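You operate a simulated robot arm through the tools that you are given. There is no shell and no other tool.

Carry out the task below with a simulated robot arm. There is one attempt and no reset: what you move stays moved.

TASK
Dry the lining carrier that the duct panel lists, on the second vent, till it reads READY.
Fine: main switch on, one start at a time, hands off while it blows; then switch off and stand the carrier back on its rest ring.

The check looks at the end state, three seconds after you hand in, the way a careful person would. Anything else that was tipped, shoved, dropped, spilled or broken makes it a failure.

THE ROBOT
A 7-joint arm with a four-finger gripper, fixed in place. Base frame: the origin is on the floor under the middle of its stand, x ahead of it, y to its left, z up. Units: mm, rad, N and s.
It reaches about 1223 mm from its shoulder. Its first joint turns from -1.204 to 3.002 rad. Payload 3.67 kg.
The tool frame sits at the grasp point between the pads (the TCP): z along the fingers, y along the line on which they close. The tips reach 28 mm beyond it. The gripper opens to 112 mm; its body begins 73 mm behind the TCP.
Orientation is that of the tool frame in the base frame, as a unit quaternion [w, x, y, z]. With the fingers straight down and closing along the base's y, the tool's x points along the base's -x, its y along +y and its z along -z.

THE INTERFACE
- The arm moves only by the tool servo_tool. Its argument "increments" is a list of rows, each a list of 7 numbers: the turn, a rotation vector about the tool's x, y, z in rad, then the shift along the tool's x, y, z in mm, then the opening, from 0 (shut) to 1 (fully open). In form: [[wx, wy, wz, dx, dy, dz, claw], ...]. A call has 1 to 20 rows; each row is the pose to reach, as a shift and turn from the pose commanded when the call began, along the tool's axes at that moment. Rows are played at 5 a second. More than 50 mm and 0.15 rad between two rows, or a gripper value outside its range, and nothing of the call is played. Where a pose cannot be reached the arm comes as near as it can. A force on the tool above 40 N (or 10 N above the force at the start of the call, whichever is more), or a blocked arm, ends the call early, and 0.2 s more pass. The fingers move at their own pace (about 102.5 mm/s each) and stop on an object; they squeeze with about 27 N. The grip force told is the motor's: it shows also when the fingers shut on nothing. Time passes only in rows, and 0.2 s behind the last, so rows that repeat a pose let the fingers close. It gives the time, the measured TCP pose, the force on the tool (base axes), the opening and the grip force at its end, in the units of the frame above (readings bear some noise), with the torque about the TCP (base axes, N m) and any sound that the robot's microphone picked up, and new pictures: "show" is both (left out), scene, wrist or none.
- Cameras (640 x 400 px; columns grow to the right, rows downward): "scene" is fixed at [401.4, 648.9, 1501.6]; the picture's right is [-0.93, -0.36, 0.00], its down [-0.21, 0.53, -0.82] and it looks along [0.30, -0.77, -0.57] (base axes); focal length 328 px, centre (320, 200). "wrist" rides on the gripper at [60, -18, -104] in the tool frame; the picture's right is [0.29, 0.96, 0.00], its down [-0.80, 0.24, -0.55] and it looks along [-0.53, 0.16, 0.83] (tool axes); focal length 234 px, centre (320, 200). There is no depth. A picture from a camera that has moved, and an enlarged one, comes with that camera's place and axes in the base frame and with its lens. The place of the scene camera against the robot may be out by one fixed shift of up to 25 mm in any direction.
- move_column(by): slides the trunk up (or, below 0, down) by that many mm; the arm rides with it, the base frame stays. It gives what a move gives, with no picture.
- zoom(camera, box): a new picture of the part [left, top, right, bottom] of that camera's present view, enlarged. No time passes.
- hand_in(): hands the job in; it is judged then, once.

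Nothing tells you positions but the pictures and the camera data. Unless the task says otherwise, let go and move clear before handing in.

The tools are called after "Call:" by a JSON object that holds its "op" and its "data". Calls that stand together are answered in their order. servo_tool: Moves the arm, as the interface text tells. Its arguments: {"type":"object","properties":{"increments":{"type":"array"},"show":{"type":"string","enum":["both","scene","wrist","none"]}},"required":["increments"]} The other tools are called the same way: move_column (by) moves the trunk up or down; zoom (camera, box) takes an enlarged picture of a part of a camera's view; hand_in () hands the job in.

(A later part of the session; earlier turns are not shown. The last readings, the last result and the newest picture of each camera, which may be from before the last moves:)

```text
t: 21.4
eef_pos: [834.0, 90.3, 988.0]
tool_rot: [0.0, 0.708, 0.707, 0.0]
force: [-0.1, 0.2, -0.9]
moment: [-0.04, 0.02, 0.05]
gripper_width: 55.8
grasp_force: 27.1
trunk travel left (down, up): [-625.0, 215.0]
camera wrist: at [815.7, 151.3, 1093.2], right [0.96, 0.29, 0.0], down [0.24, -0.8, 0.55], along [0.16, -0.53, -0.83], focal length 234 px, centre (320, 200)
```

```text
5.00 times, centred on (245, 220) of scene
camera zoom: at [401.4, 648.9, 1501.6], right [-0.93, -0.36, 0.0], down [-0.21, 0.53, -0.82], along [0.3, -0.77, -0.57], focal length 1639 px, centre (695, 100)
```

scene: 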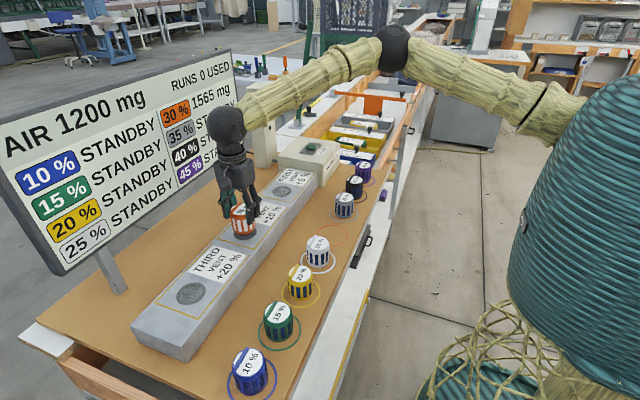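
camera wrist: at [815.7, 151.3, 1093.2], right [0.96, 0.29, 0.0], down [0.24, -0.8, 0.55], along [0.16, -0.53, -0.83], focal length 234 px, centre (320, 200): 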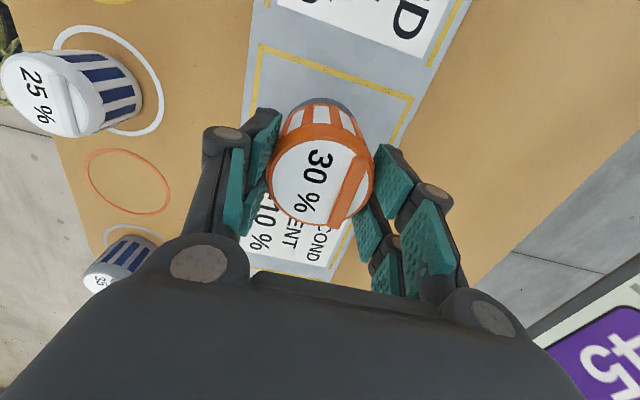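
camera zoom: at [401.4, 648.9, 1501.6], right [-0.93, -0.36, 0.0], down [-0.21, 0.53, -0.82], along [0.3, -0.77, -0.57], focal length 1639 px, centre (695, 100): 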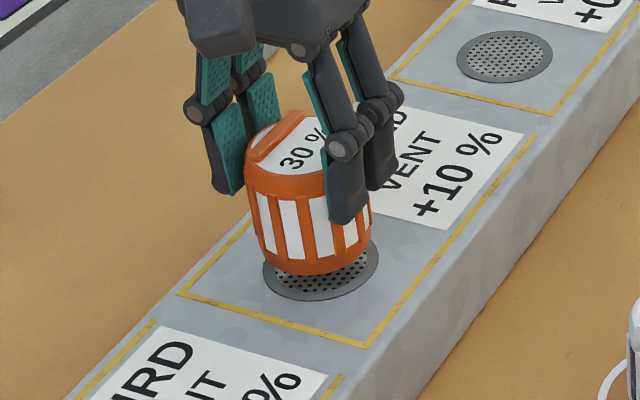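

About 16 mm remains and the alignment looks good from both cameras. I'll descend the next 12 mm gently.

Call:
{"op": "servo_tool", "data": {"increments": [[0, 0, 0, 0, 0, 3, 0.3], [0, 0, 0, 0, 0, 6, 0.3], [0, 0, 0, 0, 0, 9, 0.3], [0, 0, 0, 0, 0, 11, 0.3], [0, 0, 0, 0, 0, 12, 0.3], [0, 0, 0, 0, 0, 12, 0.3]], "show": "both"}}

Call:
{"op": "zoom", "data": {"camera": "wrist", "box": [260, 80, 380, 160]}}

Call:
{"op": "zoom", "data": {"camera": "scene", "box": [210, 180, 280, 260]}}

```text
t: 22.8
eef_pos: [833.1, 90.3, 976.8]
tool_rot: [0.0, 0.707, 0.707, 0.0]
force: [0.0, 0.7, -1.1]
moment: [0.03, 0.01, 0.03]
gripper_width: 55.5
grasp_force: 27.3
trunk travel left (down, up): [-625.0, 215.0]
camera wrist: at [815.3, 151.1, 1082.0], right [0.96, 0.29, 0.0], down [0.24, -0.8, 0.55], along [0.16, -0.53, -0.83], focal length 234 px, centre (320, 200)
```

scene: 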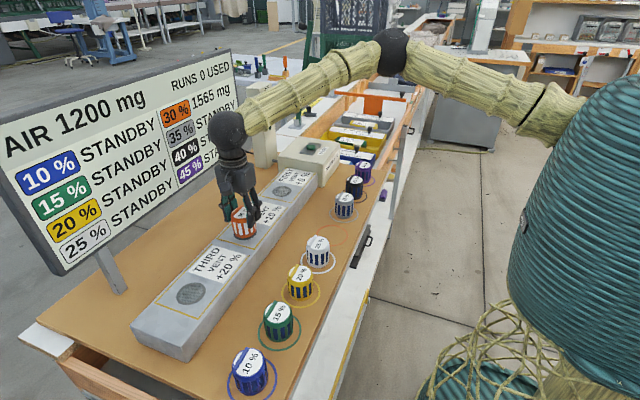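
wrist: 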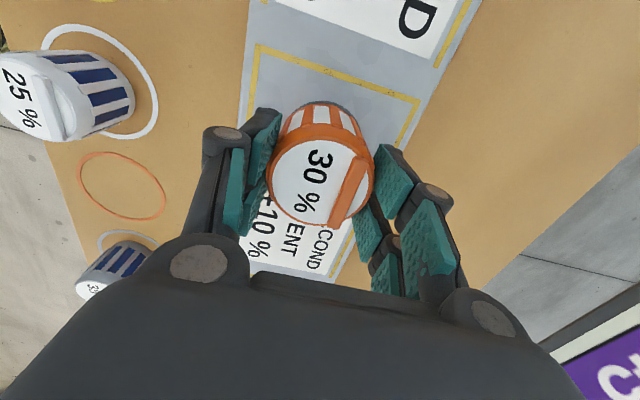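

```text
5.00 times, centred on (320, 120) of wrist
camera zoom: at [815.3, 151.1, 1082.0], right [0.96, 0.29, 0.0], down [0.24, -0.8, 0.55], along [0.16, -0.53, -0.83], focal length 1171 px, centre (320, 600)
```

zoom: 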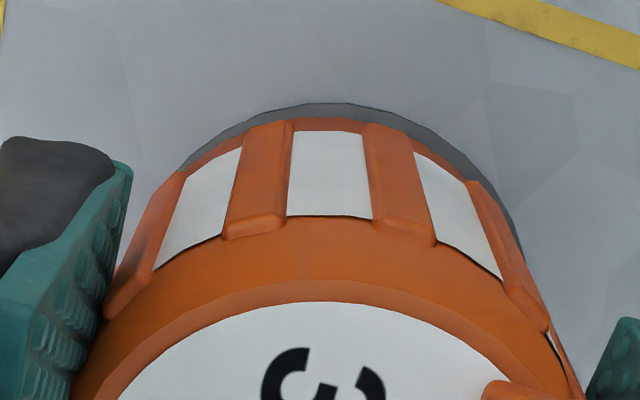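

```text
5.00 times, centred on (245, 220) of scene
camera zoom: at [401.4, 648.9, 1501.6], right [-0.93, -0.36, 0.0], down [-0.21, 0.53, -0.82], along [0.3, -0.77, -0.57], focal length 1639 px, centre (695, 100)
```

zoom: 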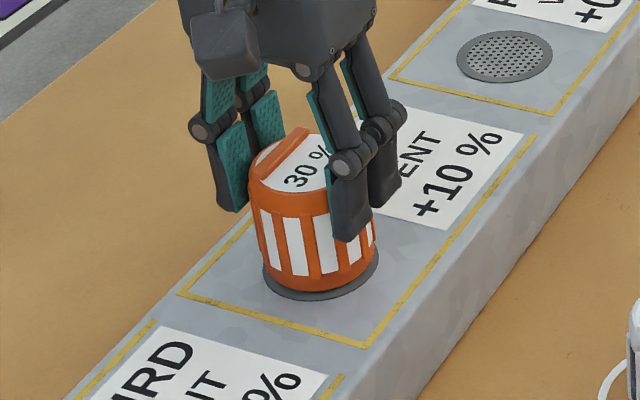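

About 4–5 mm of gap remains. I'll descend in 1 mm steps and watch the force.

Call:
{"op": "servo_tool", "data": {"increments": [[0, 0, 0, 0, 0, 1, 0.3], [0, 0, 0, 0, 0, 2, 0.3], [0, 0, 0, 0, 0, 3, 0.3], [0, 0, 0, 0, 0, 4, 0.3], [0, 0, 0, 0, 0, 4, 0.3]], "show": "both"}}

Call:
{"op": "zoom", "data": {"camera": "wrist", "box": [260, 80, 380, 160]}}

Call:
{"op": "zoom", "data": {"camera": "scene", "box": [210, 180, 280, 260]}}

```text
t: 24.0
eef_pos: [834.9, 91.5, 973.3]
tool_rot: [0.0, 0.707, 0.707, 0.0]
force: [0.5, -0.1, -1.1]
moment: [0.0, 0.01, 0.03]
gripper_width: 55.5
grasp_force: 27.0
trunk travel left (down, up): [-625.0, 215.0]
camera wrist: at [816.4, 151.5, 1077.2], right [0.96, 0.29, 0.0], down [0.24, -0.8, 0.55], along [0.16, -0.53, -0.83], focal length 234 px, centre (320, 200)
```

scene: 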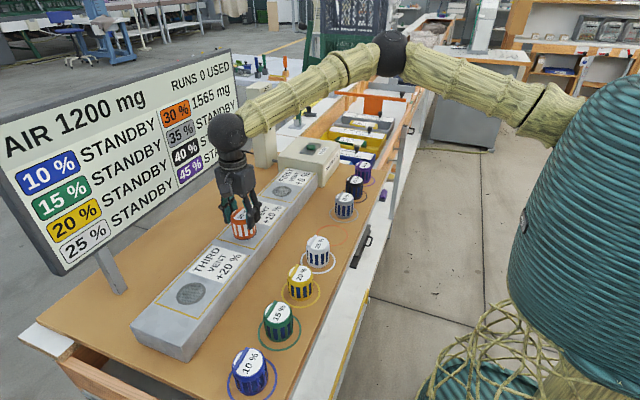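
wrist: 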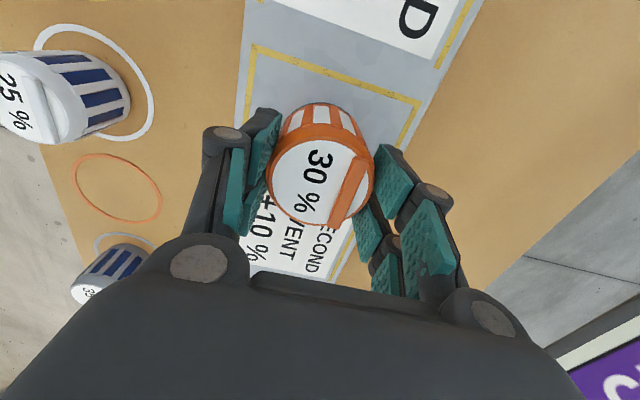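

```text
5.00 times, centred on (320, 120) of wrist
camera zoom: at [816.4, 151.5, 1077.2], right [0.96, 0.29, 0.0], down [0.24, -0.8, 0.55], along [0.16, -0.53, -0.83], focal length 1171 px, centre (320, 600)
```

zoom: 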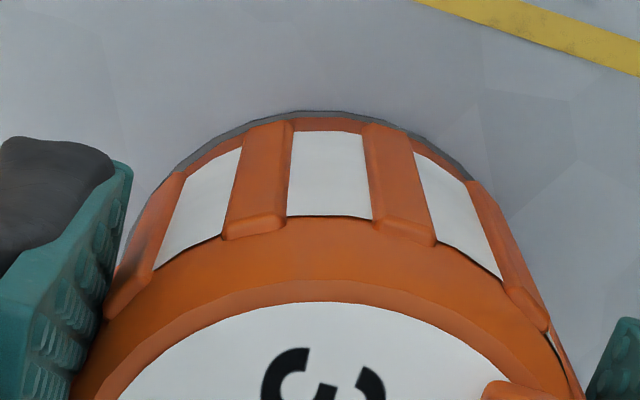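

```text
5.00 times, centred on (245, 220) of scene
camera zoom: at [401.4, 648.9, 1501.6], right [-0.93, -0.36, 0.0], down [-0.21, 0.53, -0.82], along [0.3, -0.77, -0.57], focal length 1639 px, centre (695, 100)
```

zoom: 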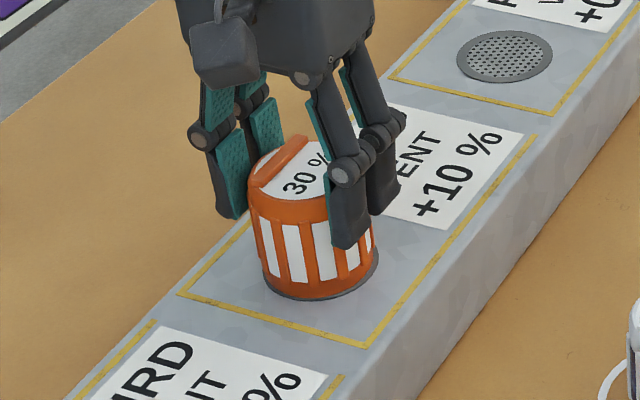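

The base looks nearly in contact. I'll take three more 1 mm steps.

Call:
{"op": "servo_tool", "data": {"increments": [[0, 0, 0, 0, 0, 1, 0.3], [0, 0, 0, 0, 0, 2, 0.3], [0, 0, 0, 0, 0, 2, 0.3]], "show": "wrist"}}

Call:
{"op": "zoom", "data": {"camera": "wrist", "box": [260, 80, 380, 160]}}

Call:
{"op": "zoom", "data": {"camera": "scene", "box": [210, 180, 280, 260]}}

```text
t: 24.8
eef_pos: [834.4, 91.5, 972.9]
tool_rot: [0.001, 0.707, 0.708, 0.003]
force: [4.2, 1.1, 16.8]
moment: [-0.16, -0.16, 0.04]
gripper_width: 55.8
grasp_force: 26.8
trunk travel left (down, up): [-625.0, 215.0]
camera wrist: at [816.2, 151.4, 1076.9], right [0.96, 0.29, 0.0], down [0.24, -0.8, 0.55], along [0.16, -0.53, -0.83], focal length 234 px, centre (320, 200)
```

wrist: 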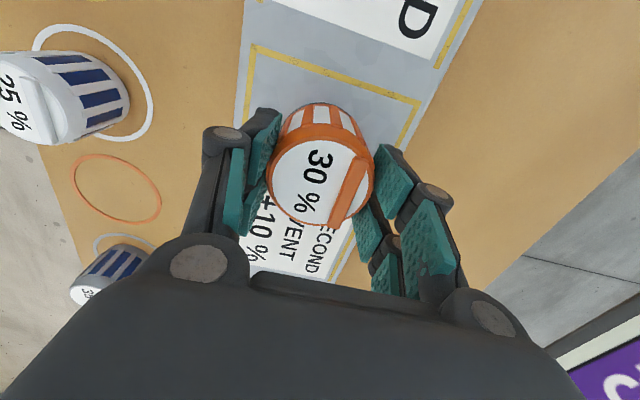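

```text
5.00 times, centred on (320, 120) of wrist
camera zoom: at [816.2, 151.4, 1076.9], right [0.96, 0.29, 0.0], down [0.24, -0.8, 0.55], along [0.16, -0.53, -0.83], focal length 1171 px, centre (320, 600)
```

zoom: 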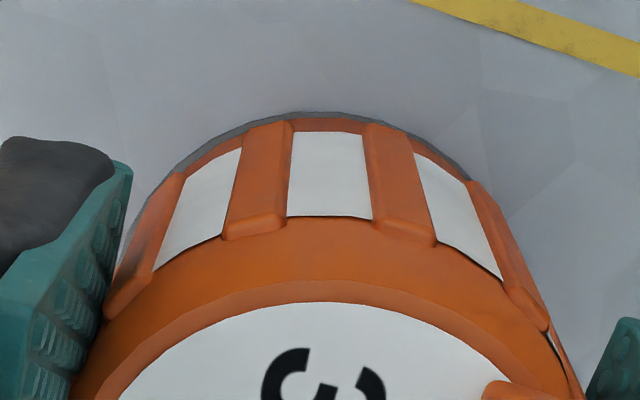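

```text
5.00 times, centred on (245, 220) of scene
camera zoom: at [401.4, 648.9, 1501.6], right [-0.93, -0.36, 0.0], down [-0.21, 0.53, -0.82], along [0.3, -0.77, -0.57], focal length 1639 px, centre (695, 100)
```

zoom: 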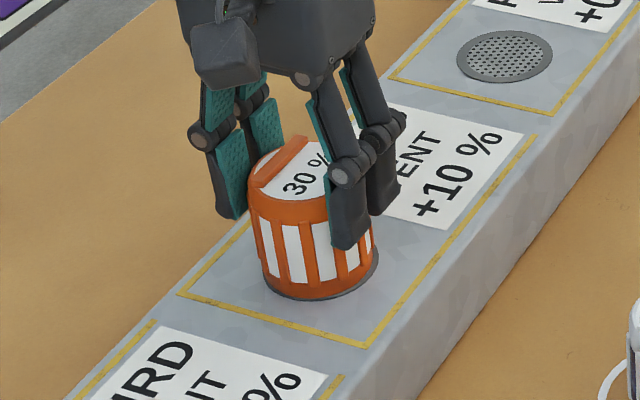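

The carrier is standing on the second vent: a 17 N contact force showed up. I'll relieve the pressure, open the fingers and rise clear.

Call:
{"op": "servo_tool", "data": {"increments": [[0, 0, 0, 0, 0, -1, 0.3], [0, 0, 0, 0, 0, -1.5, 0.6], [0, 0, 0, 0, 0, -1.5, 0.9], [0, 0, 0, 0, 0, -1.5, 0.9], [0, 0, 0, 0, 0, -1.5, 0.9]], "show": "both"}}

Call:
{"op": "zoom", "data": {"camera": "scene", "box": [210, 180, 280, 260]}}

Call:
{"op": "zoom", "data": {"camera": "wrist", "box": [200, 60, 440, 260]}}

```text
t: 26.0
eef_pos: [835.1, 91.5, 971.3]
tool_rot: [0.001, 0.708, 0.707, 0.0]
force: [0.5, 0.0, 0.2]
moment: [-0.02, -0.02, 0.0]
gripper_width: 100.8
grasp_force: 0.1
trunk travel left (down, up): [-625.0, 215.0]
camera wrist: at [816.4, 151.9, 1076.9], right [0.96, 0.29, 0.0], down [0.24, -0.8, 0.55], along [0.16, -0.53, -0.83], focal length 234 px, centre (320, 200)
```

scene: 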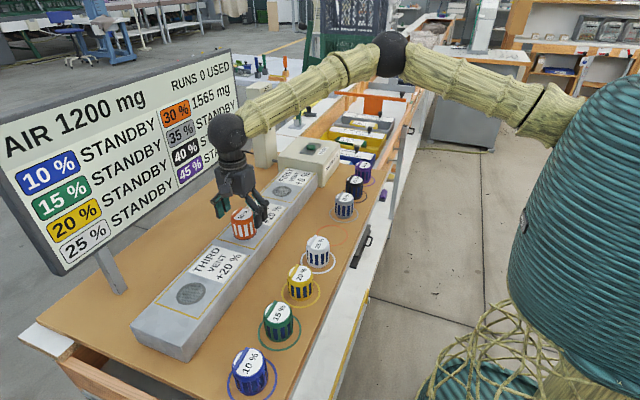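
wrist: 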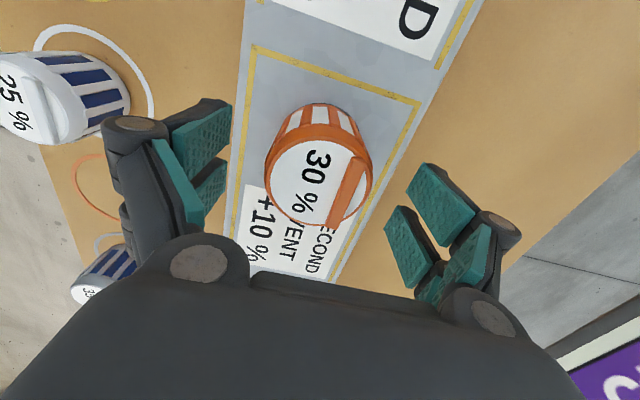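

```text
5.00 times, centred on (245, 220) of scene
camera zoom: at [401.4, 648.9, 1501.6], right [-0.93, -0.36, 0.0], down [-0.21, 0.53, -0.82], along [0.3, -0.77, -0.57], focal length 1639 px, centre (695, 100)
```

zoom: 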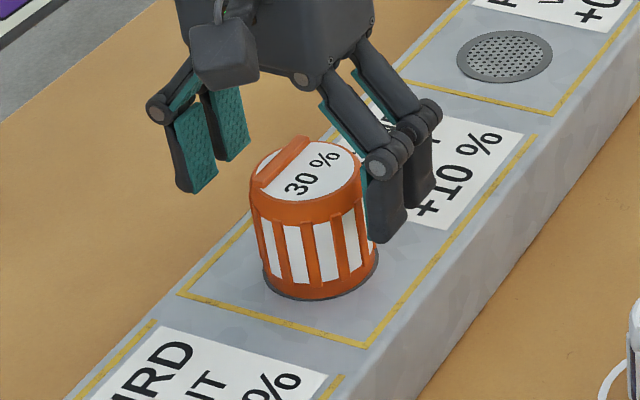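

```text
2.00 times, centred on (320, 160) of wrist
camera zoom: at [816.4, 151.9, 1076.9], right [0.96, 0.29, 0.0], down [0.24, -0.8, 0.55], along [0.16, -0.53, -0.83], focal length 468 px, centre (320, 280)
```

zoom: 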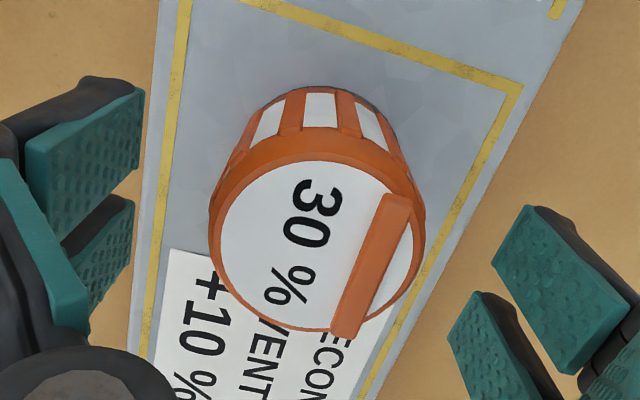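

The carrier stands upright on the second vent and the fingers are clear of it. I'll rise well above it, then travel toward the switch post while turning the gripper back to look at the switch.

Call:
{"op": "servo_tool", "data": {"increments": [[0, 0, 0, 0, 0, -15, 0.9], [0, 0, 0, 0, 0, -50, 0.9], [0, 0, 0, 0, 0, -95, 0.9], [0, 0, 0, 0, 0, -140, 0.9], [0, 0, 0, 0, 0, -185, 0.9], [0, 0, 0, 0, 0, -230, 0.9], [0, 0, -0.131, -42, 0, -250, 0.9], [0, 0, -0.262, -84, 0, -255, 0.9], [0, 0, -0.393, -126, 0, -260, 0.9], [0, 0, -0.524, -168, 0, -265, 0.9], [0, 0, -0.655, -210, 0, -270, 0.9], [0, 0, -0.785, -252, 0, -278, 0.9], [0, 0, -0.916, -294, 5, -278, 0.9], [0, 0, -1.047, -336, 10, -278, 0.9], [0, 0, -1.178, -378, 15, -278, 0.9], [0, 0, -1.309, -420, 20, -278, 0.9], [0, 0, -1.44, -462, 25, -278, 0.9], [0, 0, -1.5708, -505, 30, -278, 0.9], [0, 0, -1.5708, -505, 30, -278, 0.9], [0, 0, -1.5708, -505, 30, -278, 0.9]], "show": "both"}}

```text
t: 30.2
eef_pos: [861.7, -413.9, 1250.6]
tool_rot: [0.0, 0.0, 1.0, 0.002]
force: [0.3, -0.9, -0.1]
moment: [0.01, 0.0, -0.02]
gripper_width: 100.8
grasp_force: 0.0
trunk travel left (down, up): [-625.0, 215.0]
camera wrist: at [802.3, -432.2, 1355.4], right [-0.29, 0.96, 0.0], down [0.8, 0.24, 0.55], along [0.53, 0.16, -0.83], focal length 234 px, centre (320, 200)
```

scene: 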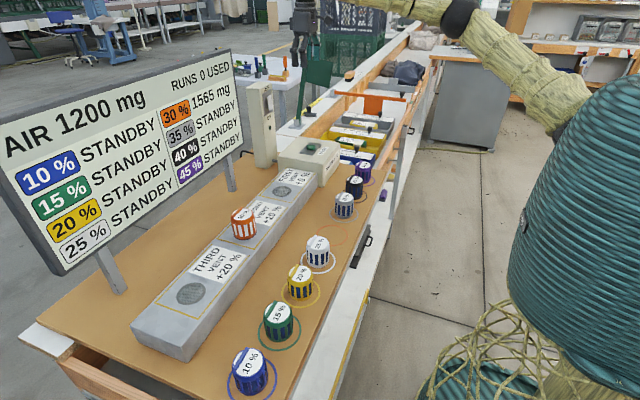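
wrist: 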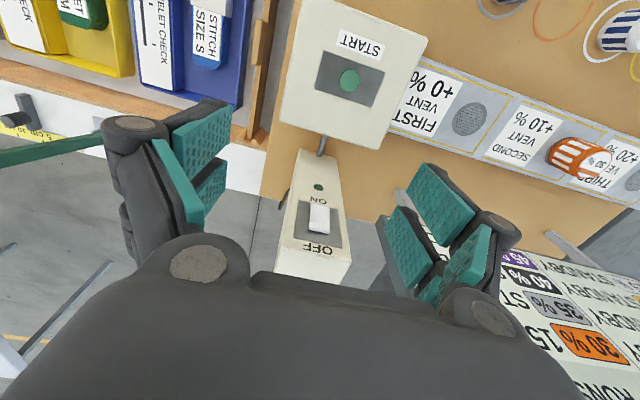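

Call:
{"op": "zoom", "data": {"camera": "wrist", "box": [240, 130, 400, 290]}}

Call:
{"op": "zoom", "data": {"camera": "wrist", "box": [270, 0, 440, 150]}}

Call:
{"op": "zoom", "data": {"camera": "scene", "box": [230, 70, 350, 190]}}

```text
2.50 times, centred on (320, 210) of wrist
camera zoom: at [802.3, -432.2, 1355.4], right [-0.29, 0.96, 0.0], down [0.8, 0.24, 0.55], along [0.53, 0.16, -0.83], focal length 585 px, centre (320, 175)
```

zoom: 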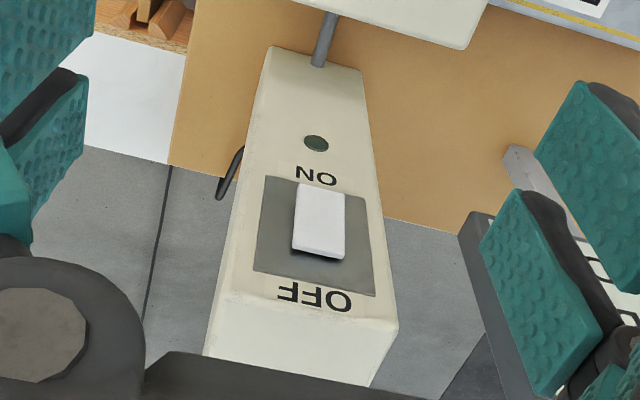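

```text
2.67 times, centred on (355, 75) of wrist
camera zoom: at [802.3, -432.2, 1355.4], right [-0.29, 0.96, 0.0], down [0.8, 0.24, 0.55], along [0.53, 0.16, -0.83], focal length 624 px, centre (227, 533)
```

zoom: 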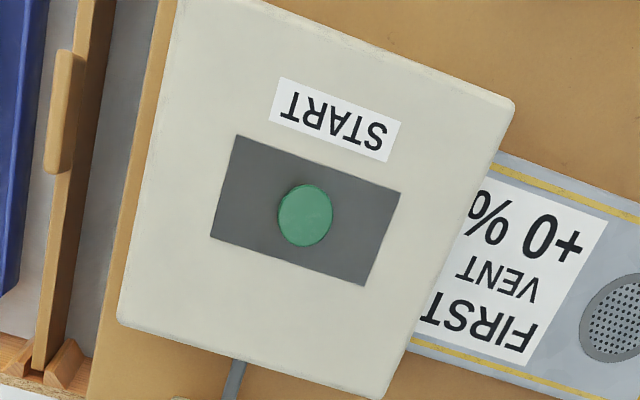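

```text
3.33 times, centred on (290, 130) of scene
camera zoom: at [401.4, 648.9, 1501.6], right [-0.93, -0.36, 0.0], down [-0.21, 0.53, -0.82], along [0.3, -0.77, -0.57], focal length 1092 px, centre (420, 433)
```

zoom: 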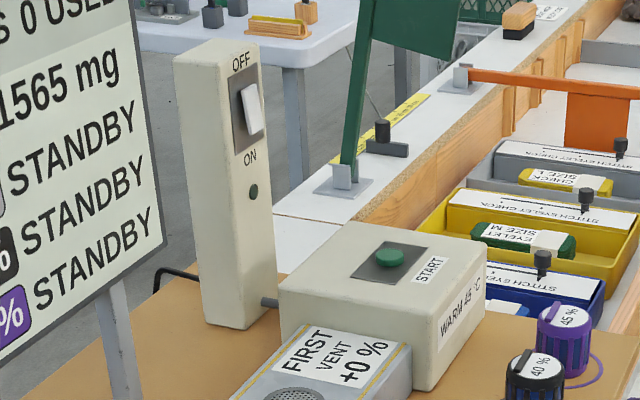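

The switch paddle sits between OFF (above) and ON (below) on the post's face toward the robot, and the START button is on top of the box. I'll zoom closer on the paddle to see its tilt.

Call:
{"op": "zoom", "data": {"camera": "scene", "box": [255, 80, 291, 116]}}

Call:
{"op": "zoom", "data": {"camera": "wrist", "box": [290, 180, 360, 260]}}

```text
11.11 times, centred on (273, 98) of scene
camera zoom: at [401.4, 648.9, 1501.6], right [-0.93, -0.36, 0.0], down [-0.21, 0.53, -0.82], along [0.3, -0.77, -0.57], focal length 3642 px, centre (842, 1333)
```

zoom: 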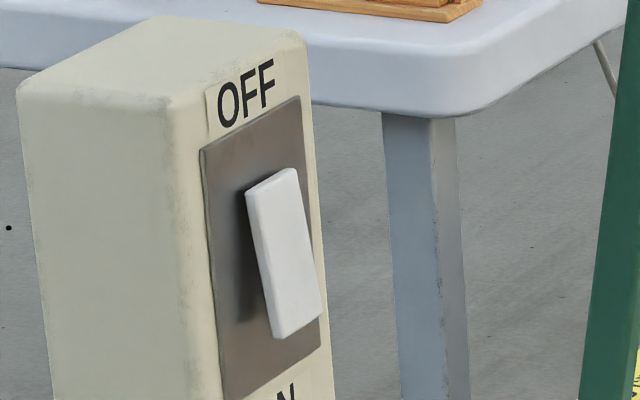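

```text
5.00 times, centred on (325, 220) of wrist
camera zoom: at [802.3, -432.2, 1355.4], right [-0.29, 0.96, 0.0], down [0.8, 0.24, 0.55], along [0.53, 0.16, -0.83], focal length 1171 px, centre (295, 100)
```

zoom: 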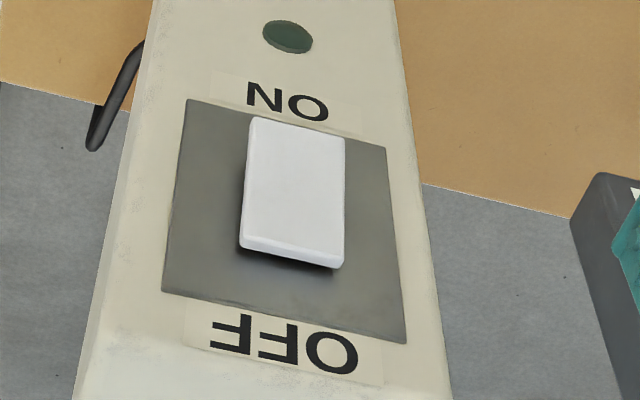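

The paddle's lower (ON) end sticks out, so pressing that end inward should turn it on. I take it to be near (989, -377, 1109). I'll tilt the fingers forward and look at it straight on.

Call:
{"op": "servo_tool", "data": {"increments": [[0, -0.131, 0, -2, 5, 10, 0.9], [0, -0.262, 0, -4, 10, 25, 0.9], [0, -0.393, 0, -6, 15, 45, 0.9], [0, -0.524, 0, -8, 20, 65, 0.9], [0, -0.655, 0, -10, 25, 90, 0.9], [0, -0.785, 0, -12, 30, 115, 0.9], [0, -0.916, 0, -14, 35, 135, 0.9], [0, -1.047, 0, -15.5, 38, 151, 0.9], [0, -1.047, 0, -15.5, 38, 151, 0.9], [0, -1.047, 0, -15.5, 38, 151, 0.9]], "show": "both"}}

Call:
{"op": "zoom", "data": {"camera": "wrist", "box": [230, 100, 410, 250]}}

```text
t: 32.4
eef_pos: [879.7, -377.5, 1097.6]
tool_rot: [0.5, 0.001, 0.866, 0.001]
force: [0.8, 0.2, 1.2]
moment: [0.0, -0.01, -0.01]
gripper_width: 100.8
grasp_force: 0.1
trunk travel left (down, up): [-625.0, 215.0]
camera wrist: at [758.9, -393.9, 1098.7], right [-0.14, 0.96, -0.25], down [-0.08, 0.24, 0.97], along [0.99, 0.16, 0.04], focal length 234 px, centre (320, 200)
```

scene: 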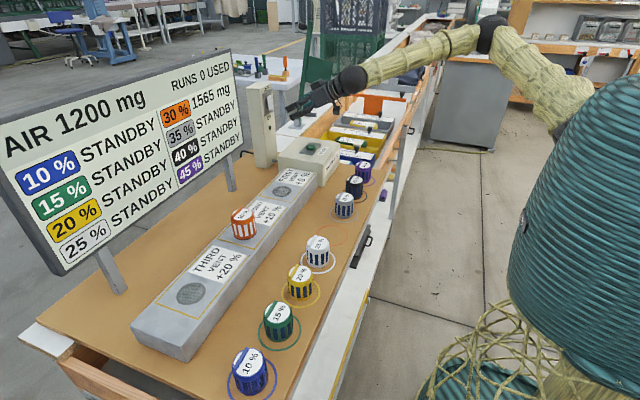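
wrist: 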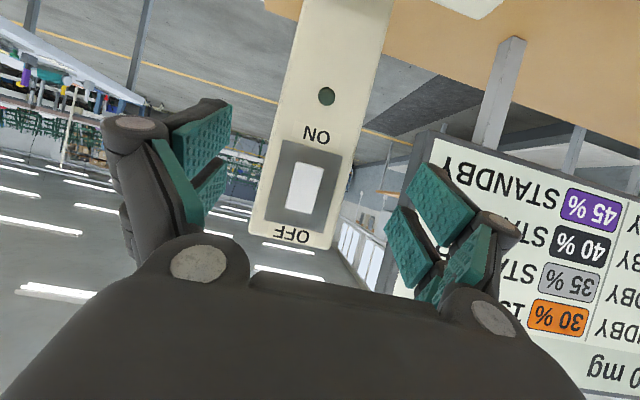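

```text
2.67 times, centred on (320, 175) of wrist
camera zoom: at [758.9, -393.9, 1098.7], right [-0.14, 0.96, -0.25], down [-0.08, 0.24, 0.97], along [0.99, 0.16, 0.04], focal length 624 px, centre (320, 267)
```

zoom: 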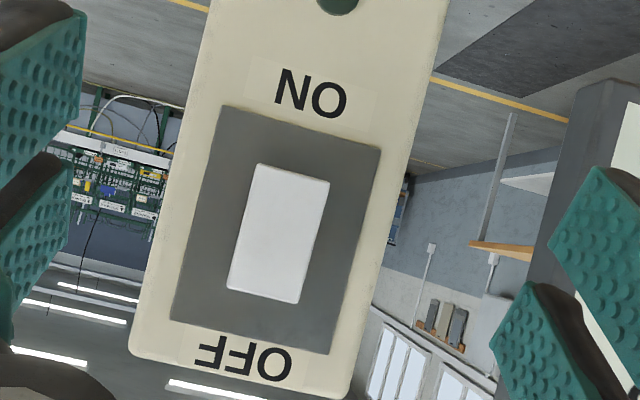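

The paddle is centred near (994, -375, 1101), about 48 mm tall and 28 mm wide, with ON at the bottom. I'll close the fingers and line them up with its lower half at a standoff.

Call:
{"op": "servo_tool", "data": {"increments": [[0, 0, 0, 12, 1, 7, 0.5], [0, 0, 0, 24.2, 2, 14, 0], [0, 0, 0, 24.2, 2, 14, 0], [0, 0, 0, 24.2, 2, 14, 0], [0, 0, 0, 24.2, 2, 14, 0], [0, 0, 0, 24.2, 2, 14, 0]], "show": "both"}}

Call:
{"op": "zoom", "data": {"camera": "scene", "box": [240, 60, 360, 160]}}

Call:
{"op": "zoom", "data": {"camera": "wrist", "box": [230, 60, 410, 260]}}

```text
t: 33.8
eef_pos: [880.5, -374.6, 1068.7]
tool_rot: [0.5, 0.0, 0.866, 0.001]
force: [-0.1, -0.2, -1.0]
moment: [-0.01, -0.01, -0.02]
gripper_width: 0.0
grasp_force: 26.6
trunk travel left (down, up): [-625.0, 215.0]
camera wrist: at [759.7, -392.2, 1070.3], right [-0.14, 0.96, -0.25], down [-0.08, 0.24, 0.97], along [0.99, 0.16, 0.04], focal length 234 px, centre (320, 200)
```

scene: 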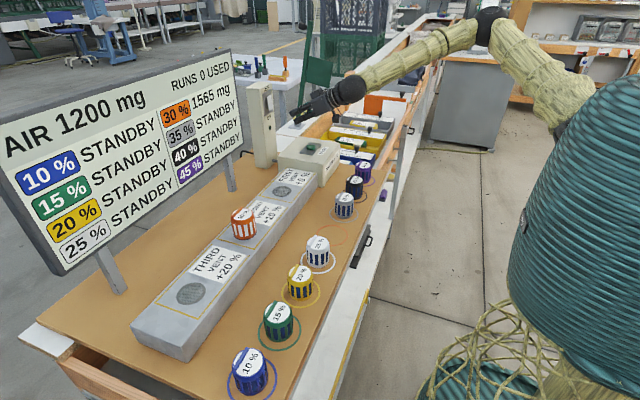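
wrist: 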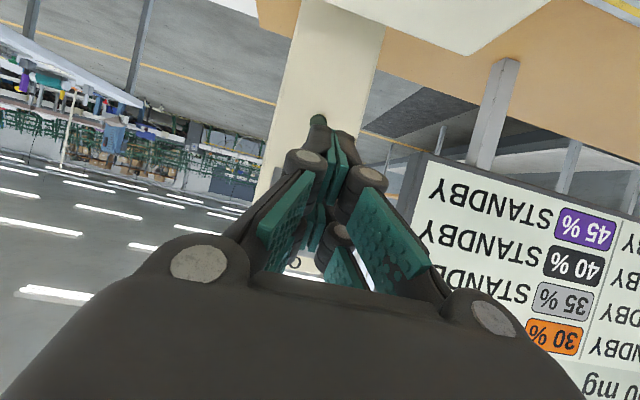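

```text
4.00 times, centred on (300, 110) of scene
camera zoom: at [401.4, 648.9, 1501.6], right [-0.93, -0.36, 0.0], down [-0.21, 0.53, -0.82], along [0.3, -0.77, -0.57], focal length 1311 px, centre (400, 560)
```

zoom: 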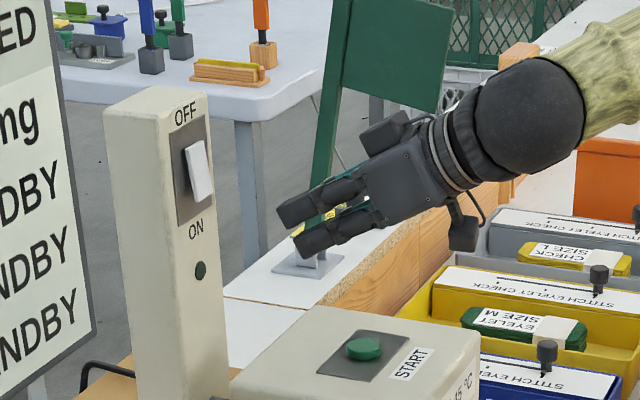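

```text
2.00 times, centred on (320, 160) of wrist
camera zoom: at [759.7, -392.2, 1070.3], right [-0.14, 0.96, -0.25], down [-0.08, 0.24, 0.97], along [0.99, 0.16, 0.04], focal length 468 px, centre (320, 280)
```

zoom: 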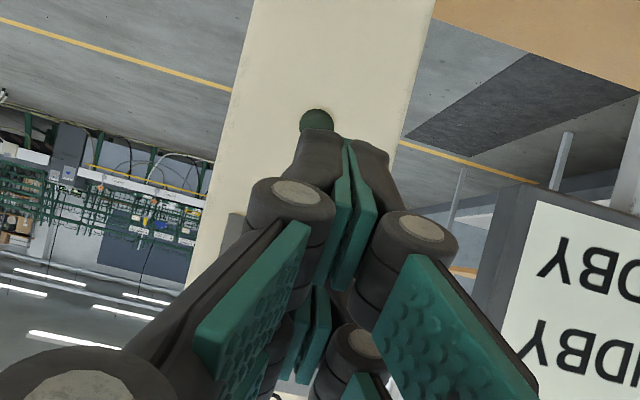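

The fingertips point at the lower half of the paddle, about 60 mm short of it. I'll raise slightly and move forward to about 20 mm from it, then check.

Call:
{"op": "servo_tool", "data": {"increments": [[0, 0, 0, -15.2, 0, 14.3, 0], [0, 0, 0, -25.2, 0, 31.6, 0], [0, 0, 0, -30.2, 0, 40.3, 0], [0, 0, 0, -30.2, 0, 40.3, 0]], "show": "scene"}}

Call:
{"op": "zoom", "data": {"camera": "scene", "box": [245, 75, 305, 135]}}

```text
t: 34.8
eef_pos: [929.4, -376.6, 1078.9]
tool_rot: [0.5, 0.0, 0.866, 0.0]
force: [-0.8, -1.4, -0.6]
moment: [0.0, 0.0, -0.01]
gripper_width: 0.1
grasp_force: 26.9
trunk travel left (down, up): [-625.0, 215.0]
```

scene: 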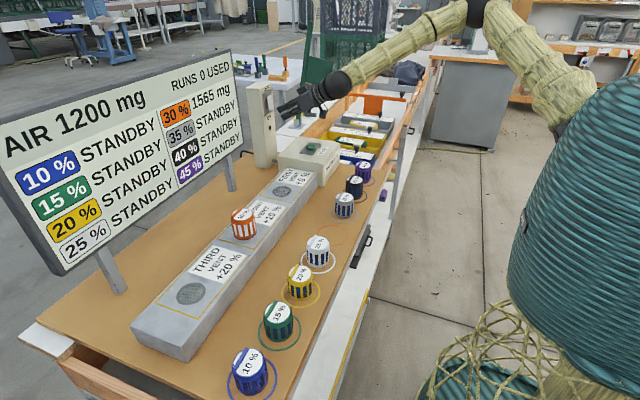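

```text
6.67 times, centred on (275, 105) of scene
camera zoom: at [401.4, 648.9, 1501.6], right [-0.93, -0.36, 0.0], down [-0.21, 0.53, -0.82], along [0.3, -0.77, -0.57], focal length 2185 px, centre (620, 833)
```

zoom: 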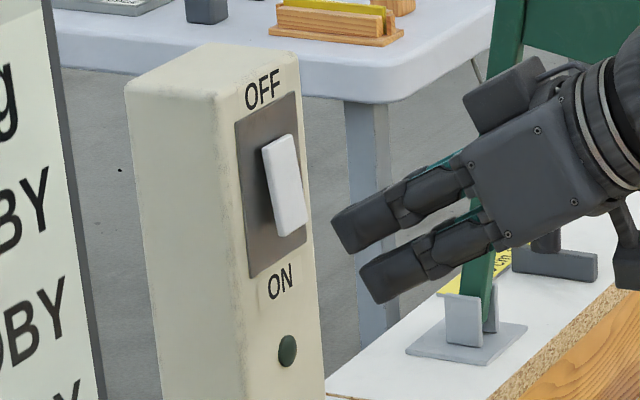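

The leading fingertip is level with the lower fifth of the paddle and about 25–30 mm short. I'll advance 18 mm, then go slowly.

Call:
{"op": "servo_tool", "data": {"increments": [[0, 0, 0, -5, 0, 8.66, 0], [0, 0, 0, -9, 0, 15.6, 0], [0, 0, 0, -10, 0, 17.3, 0], [0, 0, 0, -11, 0, 19.1, 0], [0, 0, 0, -12, 0, 20.8, 0]], "show": "scene"}}

Call:
{"op": "zoom", "data": {"camera": "scene", "box": [245, 75, 305, 135]}}

```text
t: 36.0
eef_pos: [954.1, -373.5, 1076.2]
tool_rot: [0.5, 0.0, 0.866, 0.0]
force: [-0.5, 0.7, 0.6]
moment: [-0.01, -0.01, -0.01]
gripper_width: 0.1
grasp_force: 27.1
trunk travel left (down, up): [-625.0, 215.0]
```

scene: 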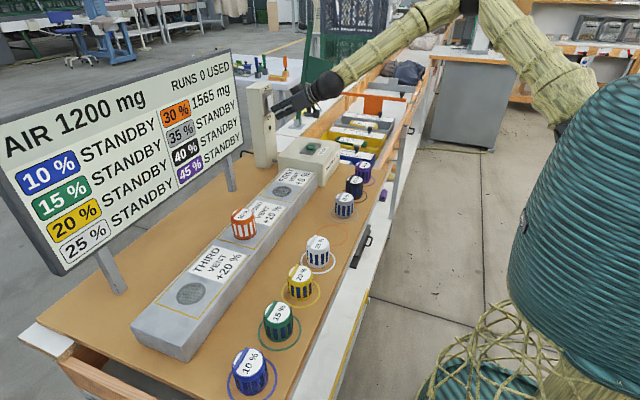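

```text
6.67 times, centred on (275, 105) of scene
camera zoom: at [401.4, 648.9, 1501.6], right [-0.93, -0.36, 0.0], down [-0.21, 0.53, -0.82], along [0.3, -0.77, -0.57], focal length 2185 px, centre (620, 833)
```

zoom: 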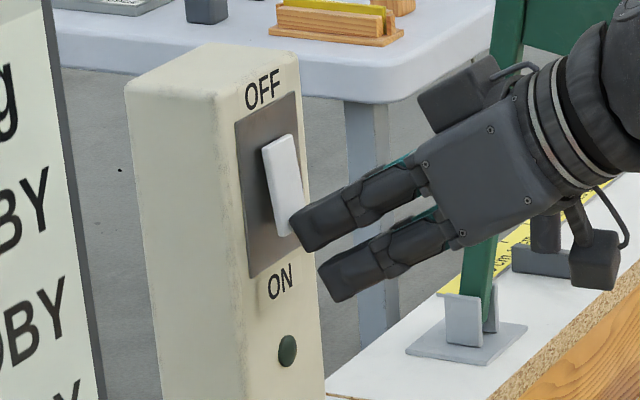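

The tip is about 6 mm from the paddle's lower end. I'll press in with small steps.

Call:
{"op": "servo_tool", "data": {"increments": [[0, 0, 0, -1, 0, 1.73, 0], [0, 0, 0, -2, 0, 3.46, 0], [0, 0, 0, -3, 0, 5.2, 0], [0, 0, 0, -4, 0, 6.93, 0]], "show": "scene"}}

Call:
{"op": "zoom", "data": {"camera": "scene", "box": [245, 75, 305, 135]}}

```text
t: 37.0
eef_pos: [958.1, -374.8, 1078.2]
tool_rot: [0.499, 0.0, 0.866, 0.001]
force: [-29.4, 5.3, -7.0]
moment: [-0.21, -0.04, 0.16]
gripper_width: 6.1
grasp_force: 36.1
trunk travel left (down, up): [-625.0, 215.0]
heard: click
```

scene: 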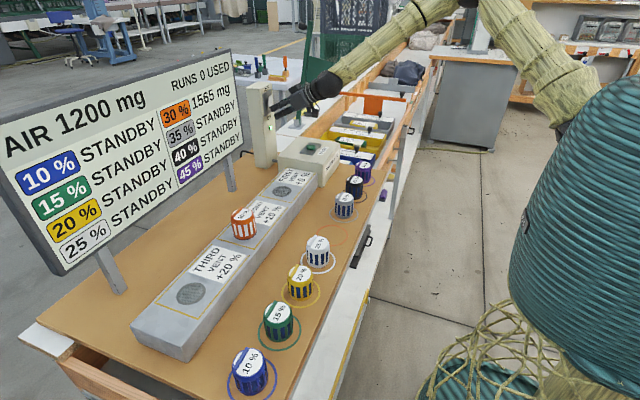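

```text
6.67 times, centred on (275, 105) of scene
camera zoom: at [401.4, 648.9, 1501.6], right [-0.93, -0.36, 0.0], down [-0.21, 0.53, -0.82], along [0.3, -0.77, -0.57], focal length 2185 px, centre (620, 833)
```

zoom: 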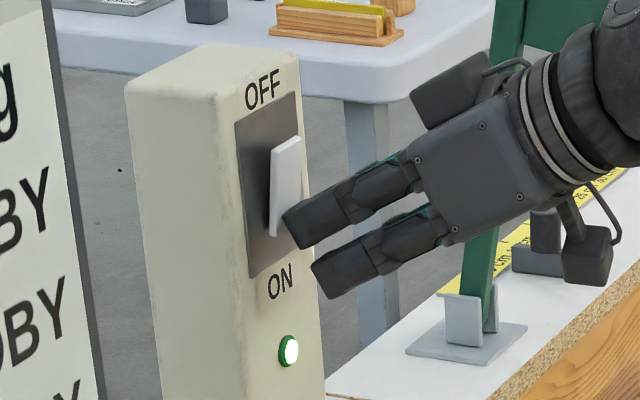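

A click was heard and the lamp is lit green: the main switch is on. I'll back the fingers away from it and read the panel.

Call:
{"op": "servo_tool", "data": {"increments": [[0, 0, 0, 5, 0, -8.7, 0], [0, 0, 0, 20, 0, -34.6, 0], [0, 0, 0, 40, 0, -69.3, 0], [0, 0, 0, 50, 0, -86.6, 0], [0, 0, 0, 50, 0, -86.6, 0]], "show": "both"}}

Call:
{"op": "zoom", "data": {"camera": "scene", "box": [0, 40, 250, 280]}}

Call:
{"op": "zoom", "data": {"camera": "scene", "box": [240, 75, 300, 135]}}

```text
t: 38.2
eef_pos: [864.0, -375.3, 1078.5]
tool_rot: [0.5, 0.0, 0.866, 0.0]
force: [-0.2, 0.9, -0.3]
moment: [-0.02, -0.03, 0.04]
gripper_width: 0.2
grasp_force: 35.7
trunk travel left (down, up): [-625.0, 215.0]
camera wrist: at [742.0, -391.8, 1080.2], right [-0.14, 0.96, -0.25], down [-0.08, 0.24, 0.97], along [0.99, 0.16, 0.04], focal length 234 px, centre (320, 200)
```

scene: 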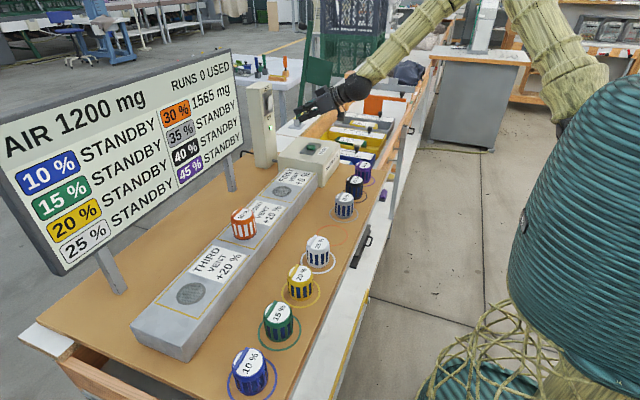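
wrist: 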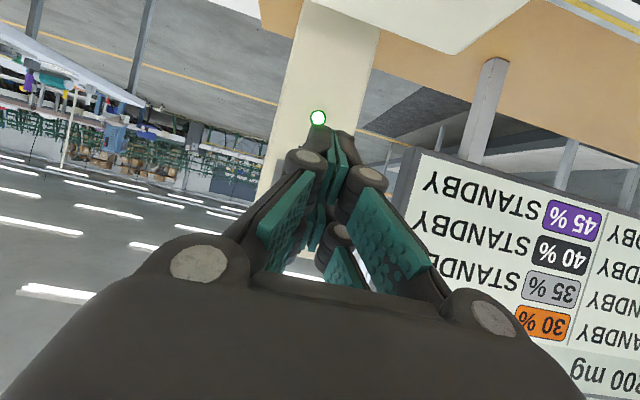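

```text
1.67 times, centred on (125, 160) of scene
camera zoom: at [401.4, 648.9, 1501.6], right [-0.93, -0.36, 0.0], down [-0.21, 0.53, -0.82], along [0.3, -0.77, -0.57], focal length 546 px, centre (645, 267)
```

zoom: 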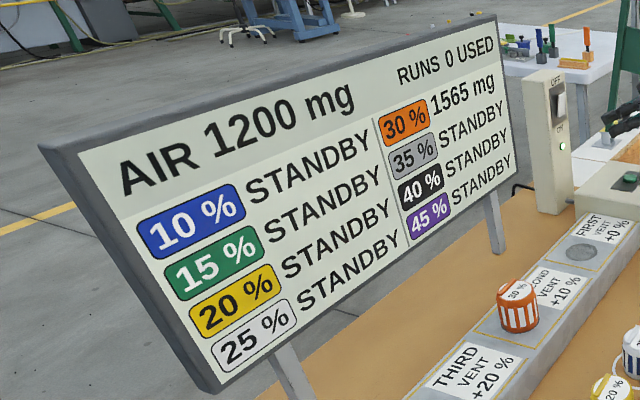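

```text
6.67 times, centred on (270, 105) of scene
camera zoom: at [401.4, 648.9, 1501.6], right [-0.93, -0.36, 0.0], down [-0.21, 0.53, -0.82], along [0.3, -0.77, -0.57], focal length 2185 px, centre (653, 833)
```

zoom: 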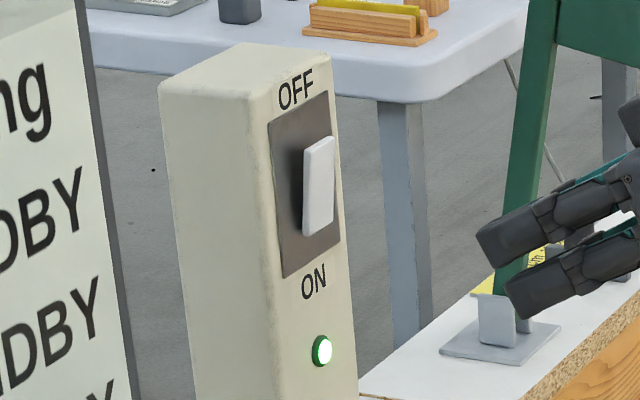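

The switch stays on with its lamp lit. The panel still shows 1565 mg and 0 runs. Next I'll turn the closed fingers back to pointing down, above the START button, and measure it.

Call:
{"op": "servo_tool", "data": {"increments": [[0, 0.131, 0, -2, 0, -8, 0], [0, 0.262, 0, -4, 0, -15, 0], [0, 0.393, 0, -6, 0, -22, 0], [0, 0.524, 0, -8, -1, -29, 0], [0, 0.655, 0, -10, -1, -35, 0], [0, 0.785, 0, -12, -1, -40.2, 0], [0, 0.916, 0, -13.7, -1, -40.2, 0], [0, 1.047, 0, -13.7, -1, -40.2, 0], [0, 1.047, 0, -13.7, -1, -40.2, 0], [0, 1.047, 0, -13.7, -1, -40.2, 0]], "show": "both"}}

Call:
{"op": "zoom", "data": {"camera": "wrist", "box": [230, 20, 410, 170]}}

Call:
{"op": "zoom", "data": {"camera": "scene", "box": [270, 80, 360, 180]}}

```text
t: 40.4
eef_pos: [834.9, -376.6, 1107.6]
tool_rot: [-0.001, 0.0, 1.0, -0.001]
force: [-0.6, 0.4, 1.0]
moment: [0.0, 0.01, -0.02]
gripper_width: 0.2
grasp_force: 35.4
trunk travel left (down, up): [-625.0, 215.0]
camera wrist: at [774.3, -393.5, 1213.1], right [-0.29, 0.96, 0.0], down [0.8, 0.24, 0.55], along [0.53, 0.16, -0.83], focal length 234 px, centre (320, 200)
```

scene: 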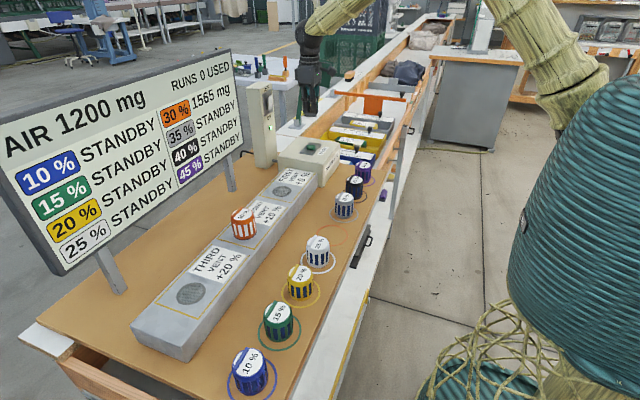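
wrist: 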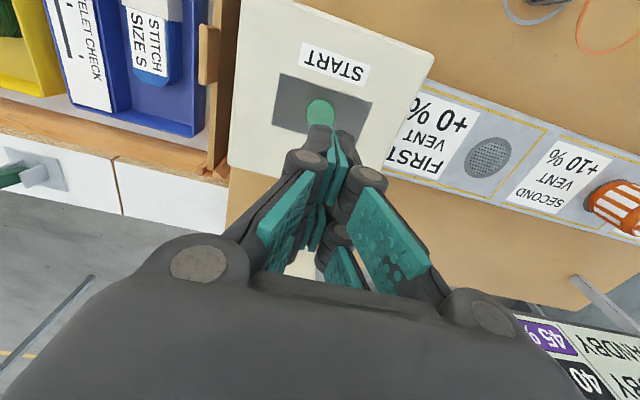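

```text
2.67 times, centred on (320, 95) of wrist
camera zoom: at [774.3, -393.5, 1213.1], right [-0.29, 0.96, 0.0], down [0.8, 0.24, 0.55], along [0.53, 0.16, -0.83], focal length 624 px, centre (320, 480)
```

zoom: 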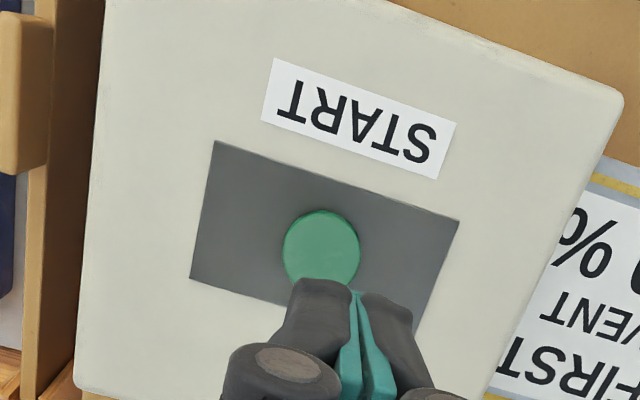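

```text
4.00 times, centred on (315, 130) of scene
camera zoom: at [401.4, 648.9, 1501.6], right [-0.93, -0.36, 0.0], down [-0.21, 0.53, -0.82], along [0.3, -0.77, -0.57], focal length 1311 px, centre (340, 480)
```

zoom: 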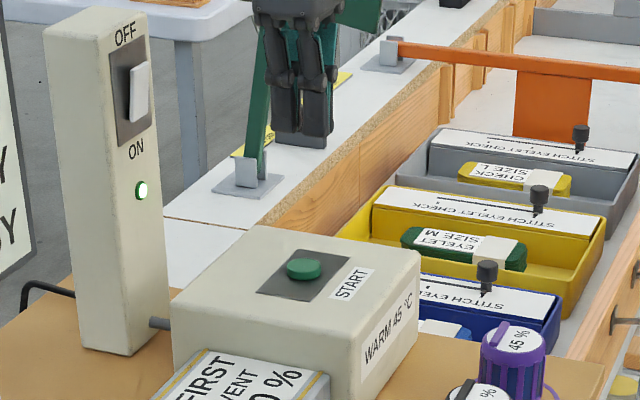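

The START button is at about (834.7, -374.5, 944), 32 mm across. I'll put the near pair of fingertips over its centre and lower to about 25 mm above it.

Call:
{"op": "servo_tool", "data": {"increments": [[0, 0, 0, -11, 0.7, 10, 0], [0, 0, 0, -22.5, 1.5, 30, 0], [0, 0, 0, -22.5, 1.5, 60, 0], [0, 0, 0, -22.5, 1.5, 90, 0], [0, 0, 0, -22.5, 1.5, 110, 0], [0, 0, 0, -22.5, 1.5, 110, 0], [0, 0, 0, -22.5, 1.5, 110, 0]], "show": "both"}}

Call:
{"op": "zoom", "data": {"camera": "wrist", "box": [230, 60, 410, 210]}}

Call:
{"op": "zoom", "data": {"camera": "scene", "box": [270, 80, 360, 180]}}

```text
t: 42.0
eef_pos: [856.4, -373.3, 996.8]
tool_rot: [0.0, 0.0, 1.0, -0.001]
force: [-0.1, -0.3, -0.2]
moment: [-0.01, 0.04, -0.01]
gripper_width: 0.0
grasp_force: 35.6
trunk travel left (down, up): [-625.0, 215.0]
camera wrist: at [797.0, -391.0, 1102.0], right [-0.29, 0.96, 0.0], down [0.8, 0.24, 0.55], along [0.53, 0.16, -0.83], focal length 234 px, centre (320, 200)
```

scene: 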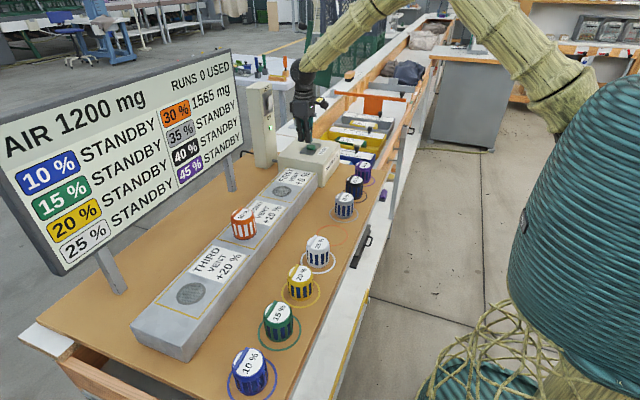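
wrist: 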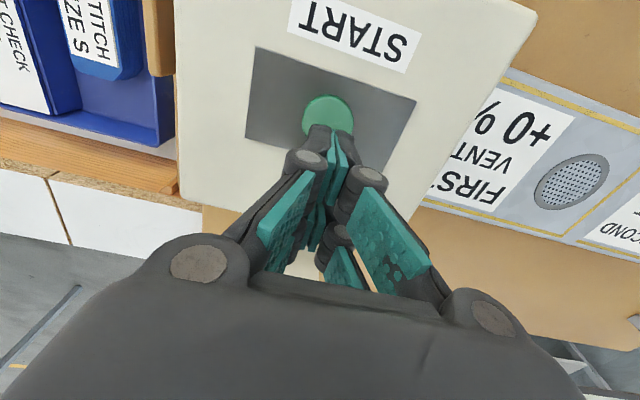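

```text
2.67 times, centred on (320, 135) of wrist
camera zoom: at [797.0, -391.0, 1102.0], right [-0.29, 0.96, 0.0], down [0.8, 0.24, 0.55], along [0.53, 0.16, -0.83], focal length 624 px, centre (320, 373)
```

zoom: 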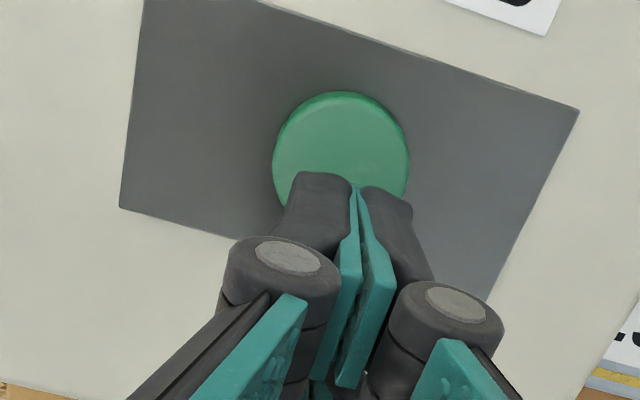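

```text
4.00 times, centred on (315, 130) of scene
camera zoom: at [401.4, 648.9, 1501.6], right [-0.93, -0.36, 0.0], down [-0.21, 0.53, -0.82], along [0.3, -0.77, -0.57], focal length 1311 px, centre (340, 480)
```

zoom: 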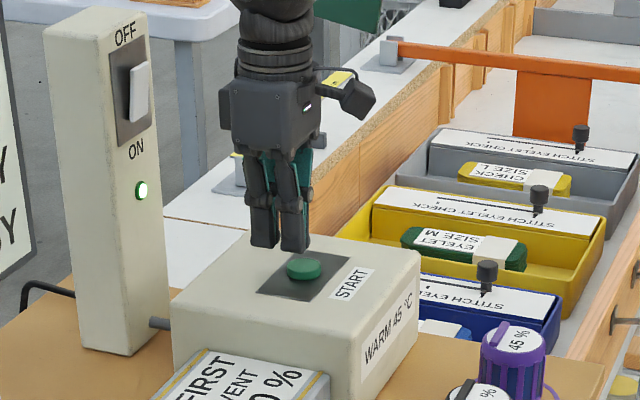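

The fingertips are over the button. I'll lower slowly toward contact.

Call:
{"op": "servo_tool", "data": {"increments": [[0, 0, 0, 0, 0, 5, 0], [0, 0, 0, 0, 0, 10, 0], [0, 0, 0, 0, 0, 13, 0], [0, 0, 0, 0, 0, 13, 0]], "show": "both"}}

Call:
{"op": "zoom", "data": {"camera": "scene", "box": [285, 110, 345, 170]}}

```text
t: 43.0
eef_pos: [857.3, -374.9, 985.8]
tool_rot: [0.0, 0.0, 1.0, 0.0]
force: [-0.9, -0.1, 0.2]
moment: [-0.03, -0.01, 0.01]
gripper_width: 0.1
grasp_force: 35.7
trunk travel left (down, up): [-625.0, 215.0]
camera wrist: at [796.6, -392.4, 1090.5], right [-0.29, 0.96, 0.0], down [0.8, 0.24, 0.55], along [0.53, 0.16, -0.83], focal length 234 px, centre (320, 200)
```

scene: 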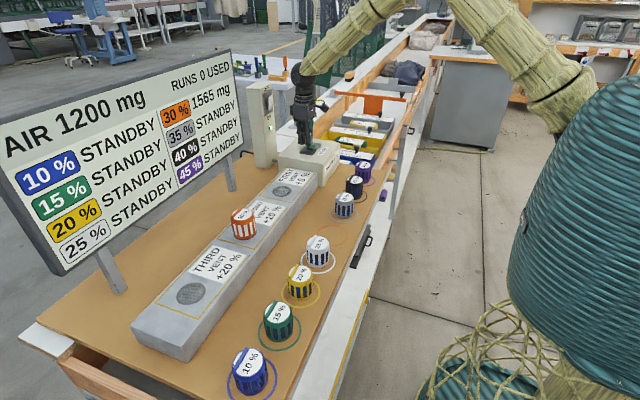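
wrist: 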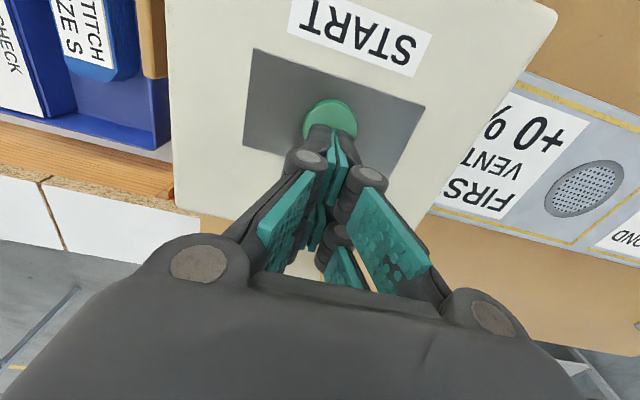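

```text
6.67 times, centred on (315, 140) of scene
camera zoom: at [401.4, 648.9, 1501.6], right [-0.93, -0.36, 0.0], down [-0.21, 0.53, -0.82], along [0.3, -0.77, -0.57], focal length 2185 px, centre (353, 600)
```

zoom: 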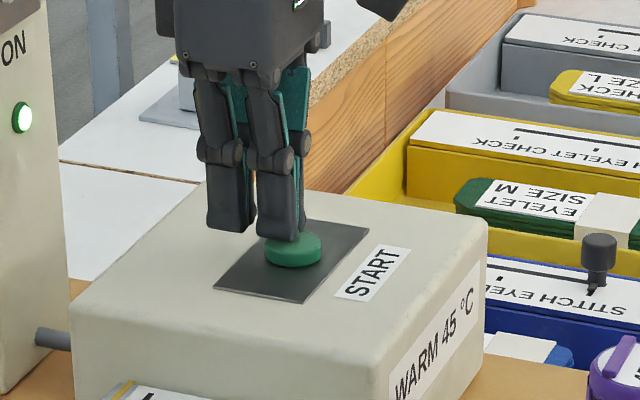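

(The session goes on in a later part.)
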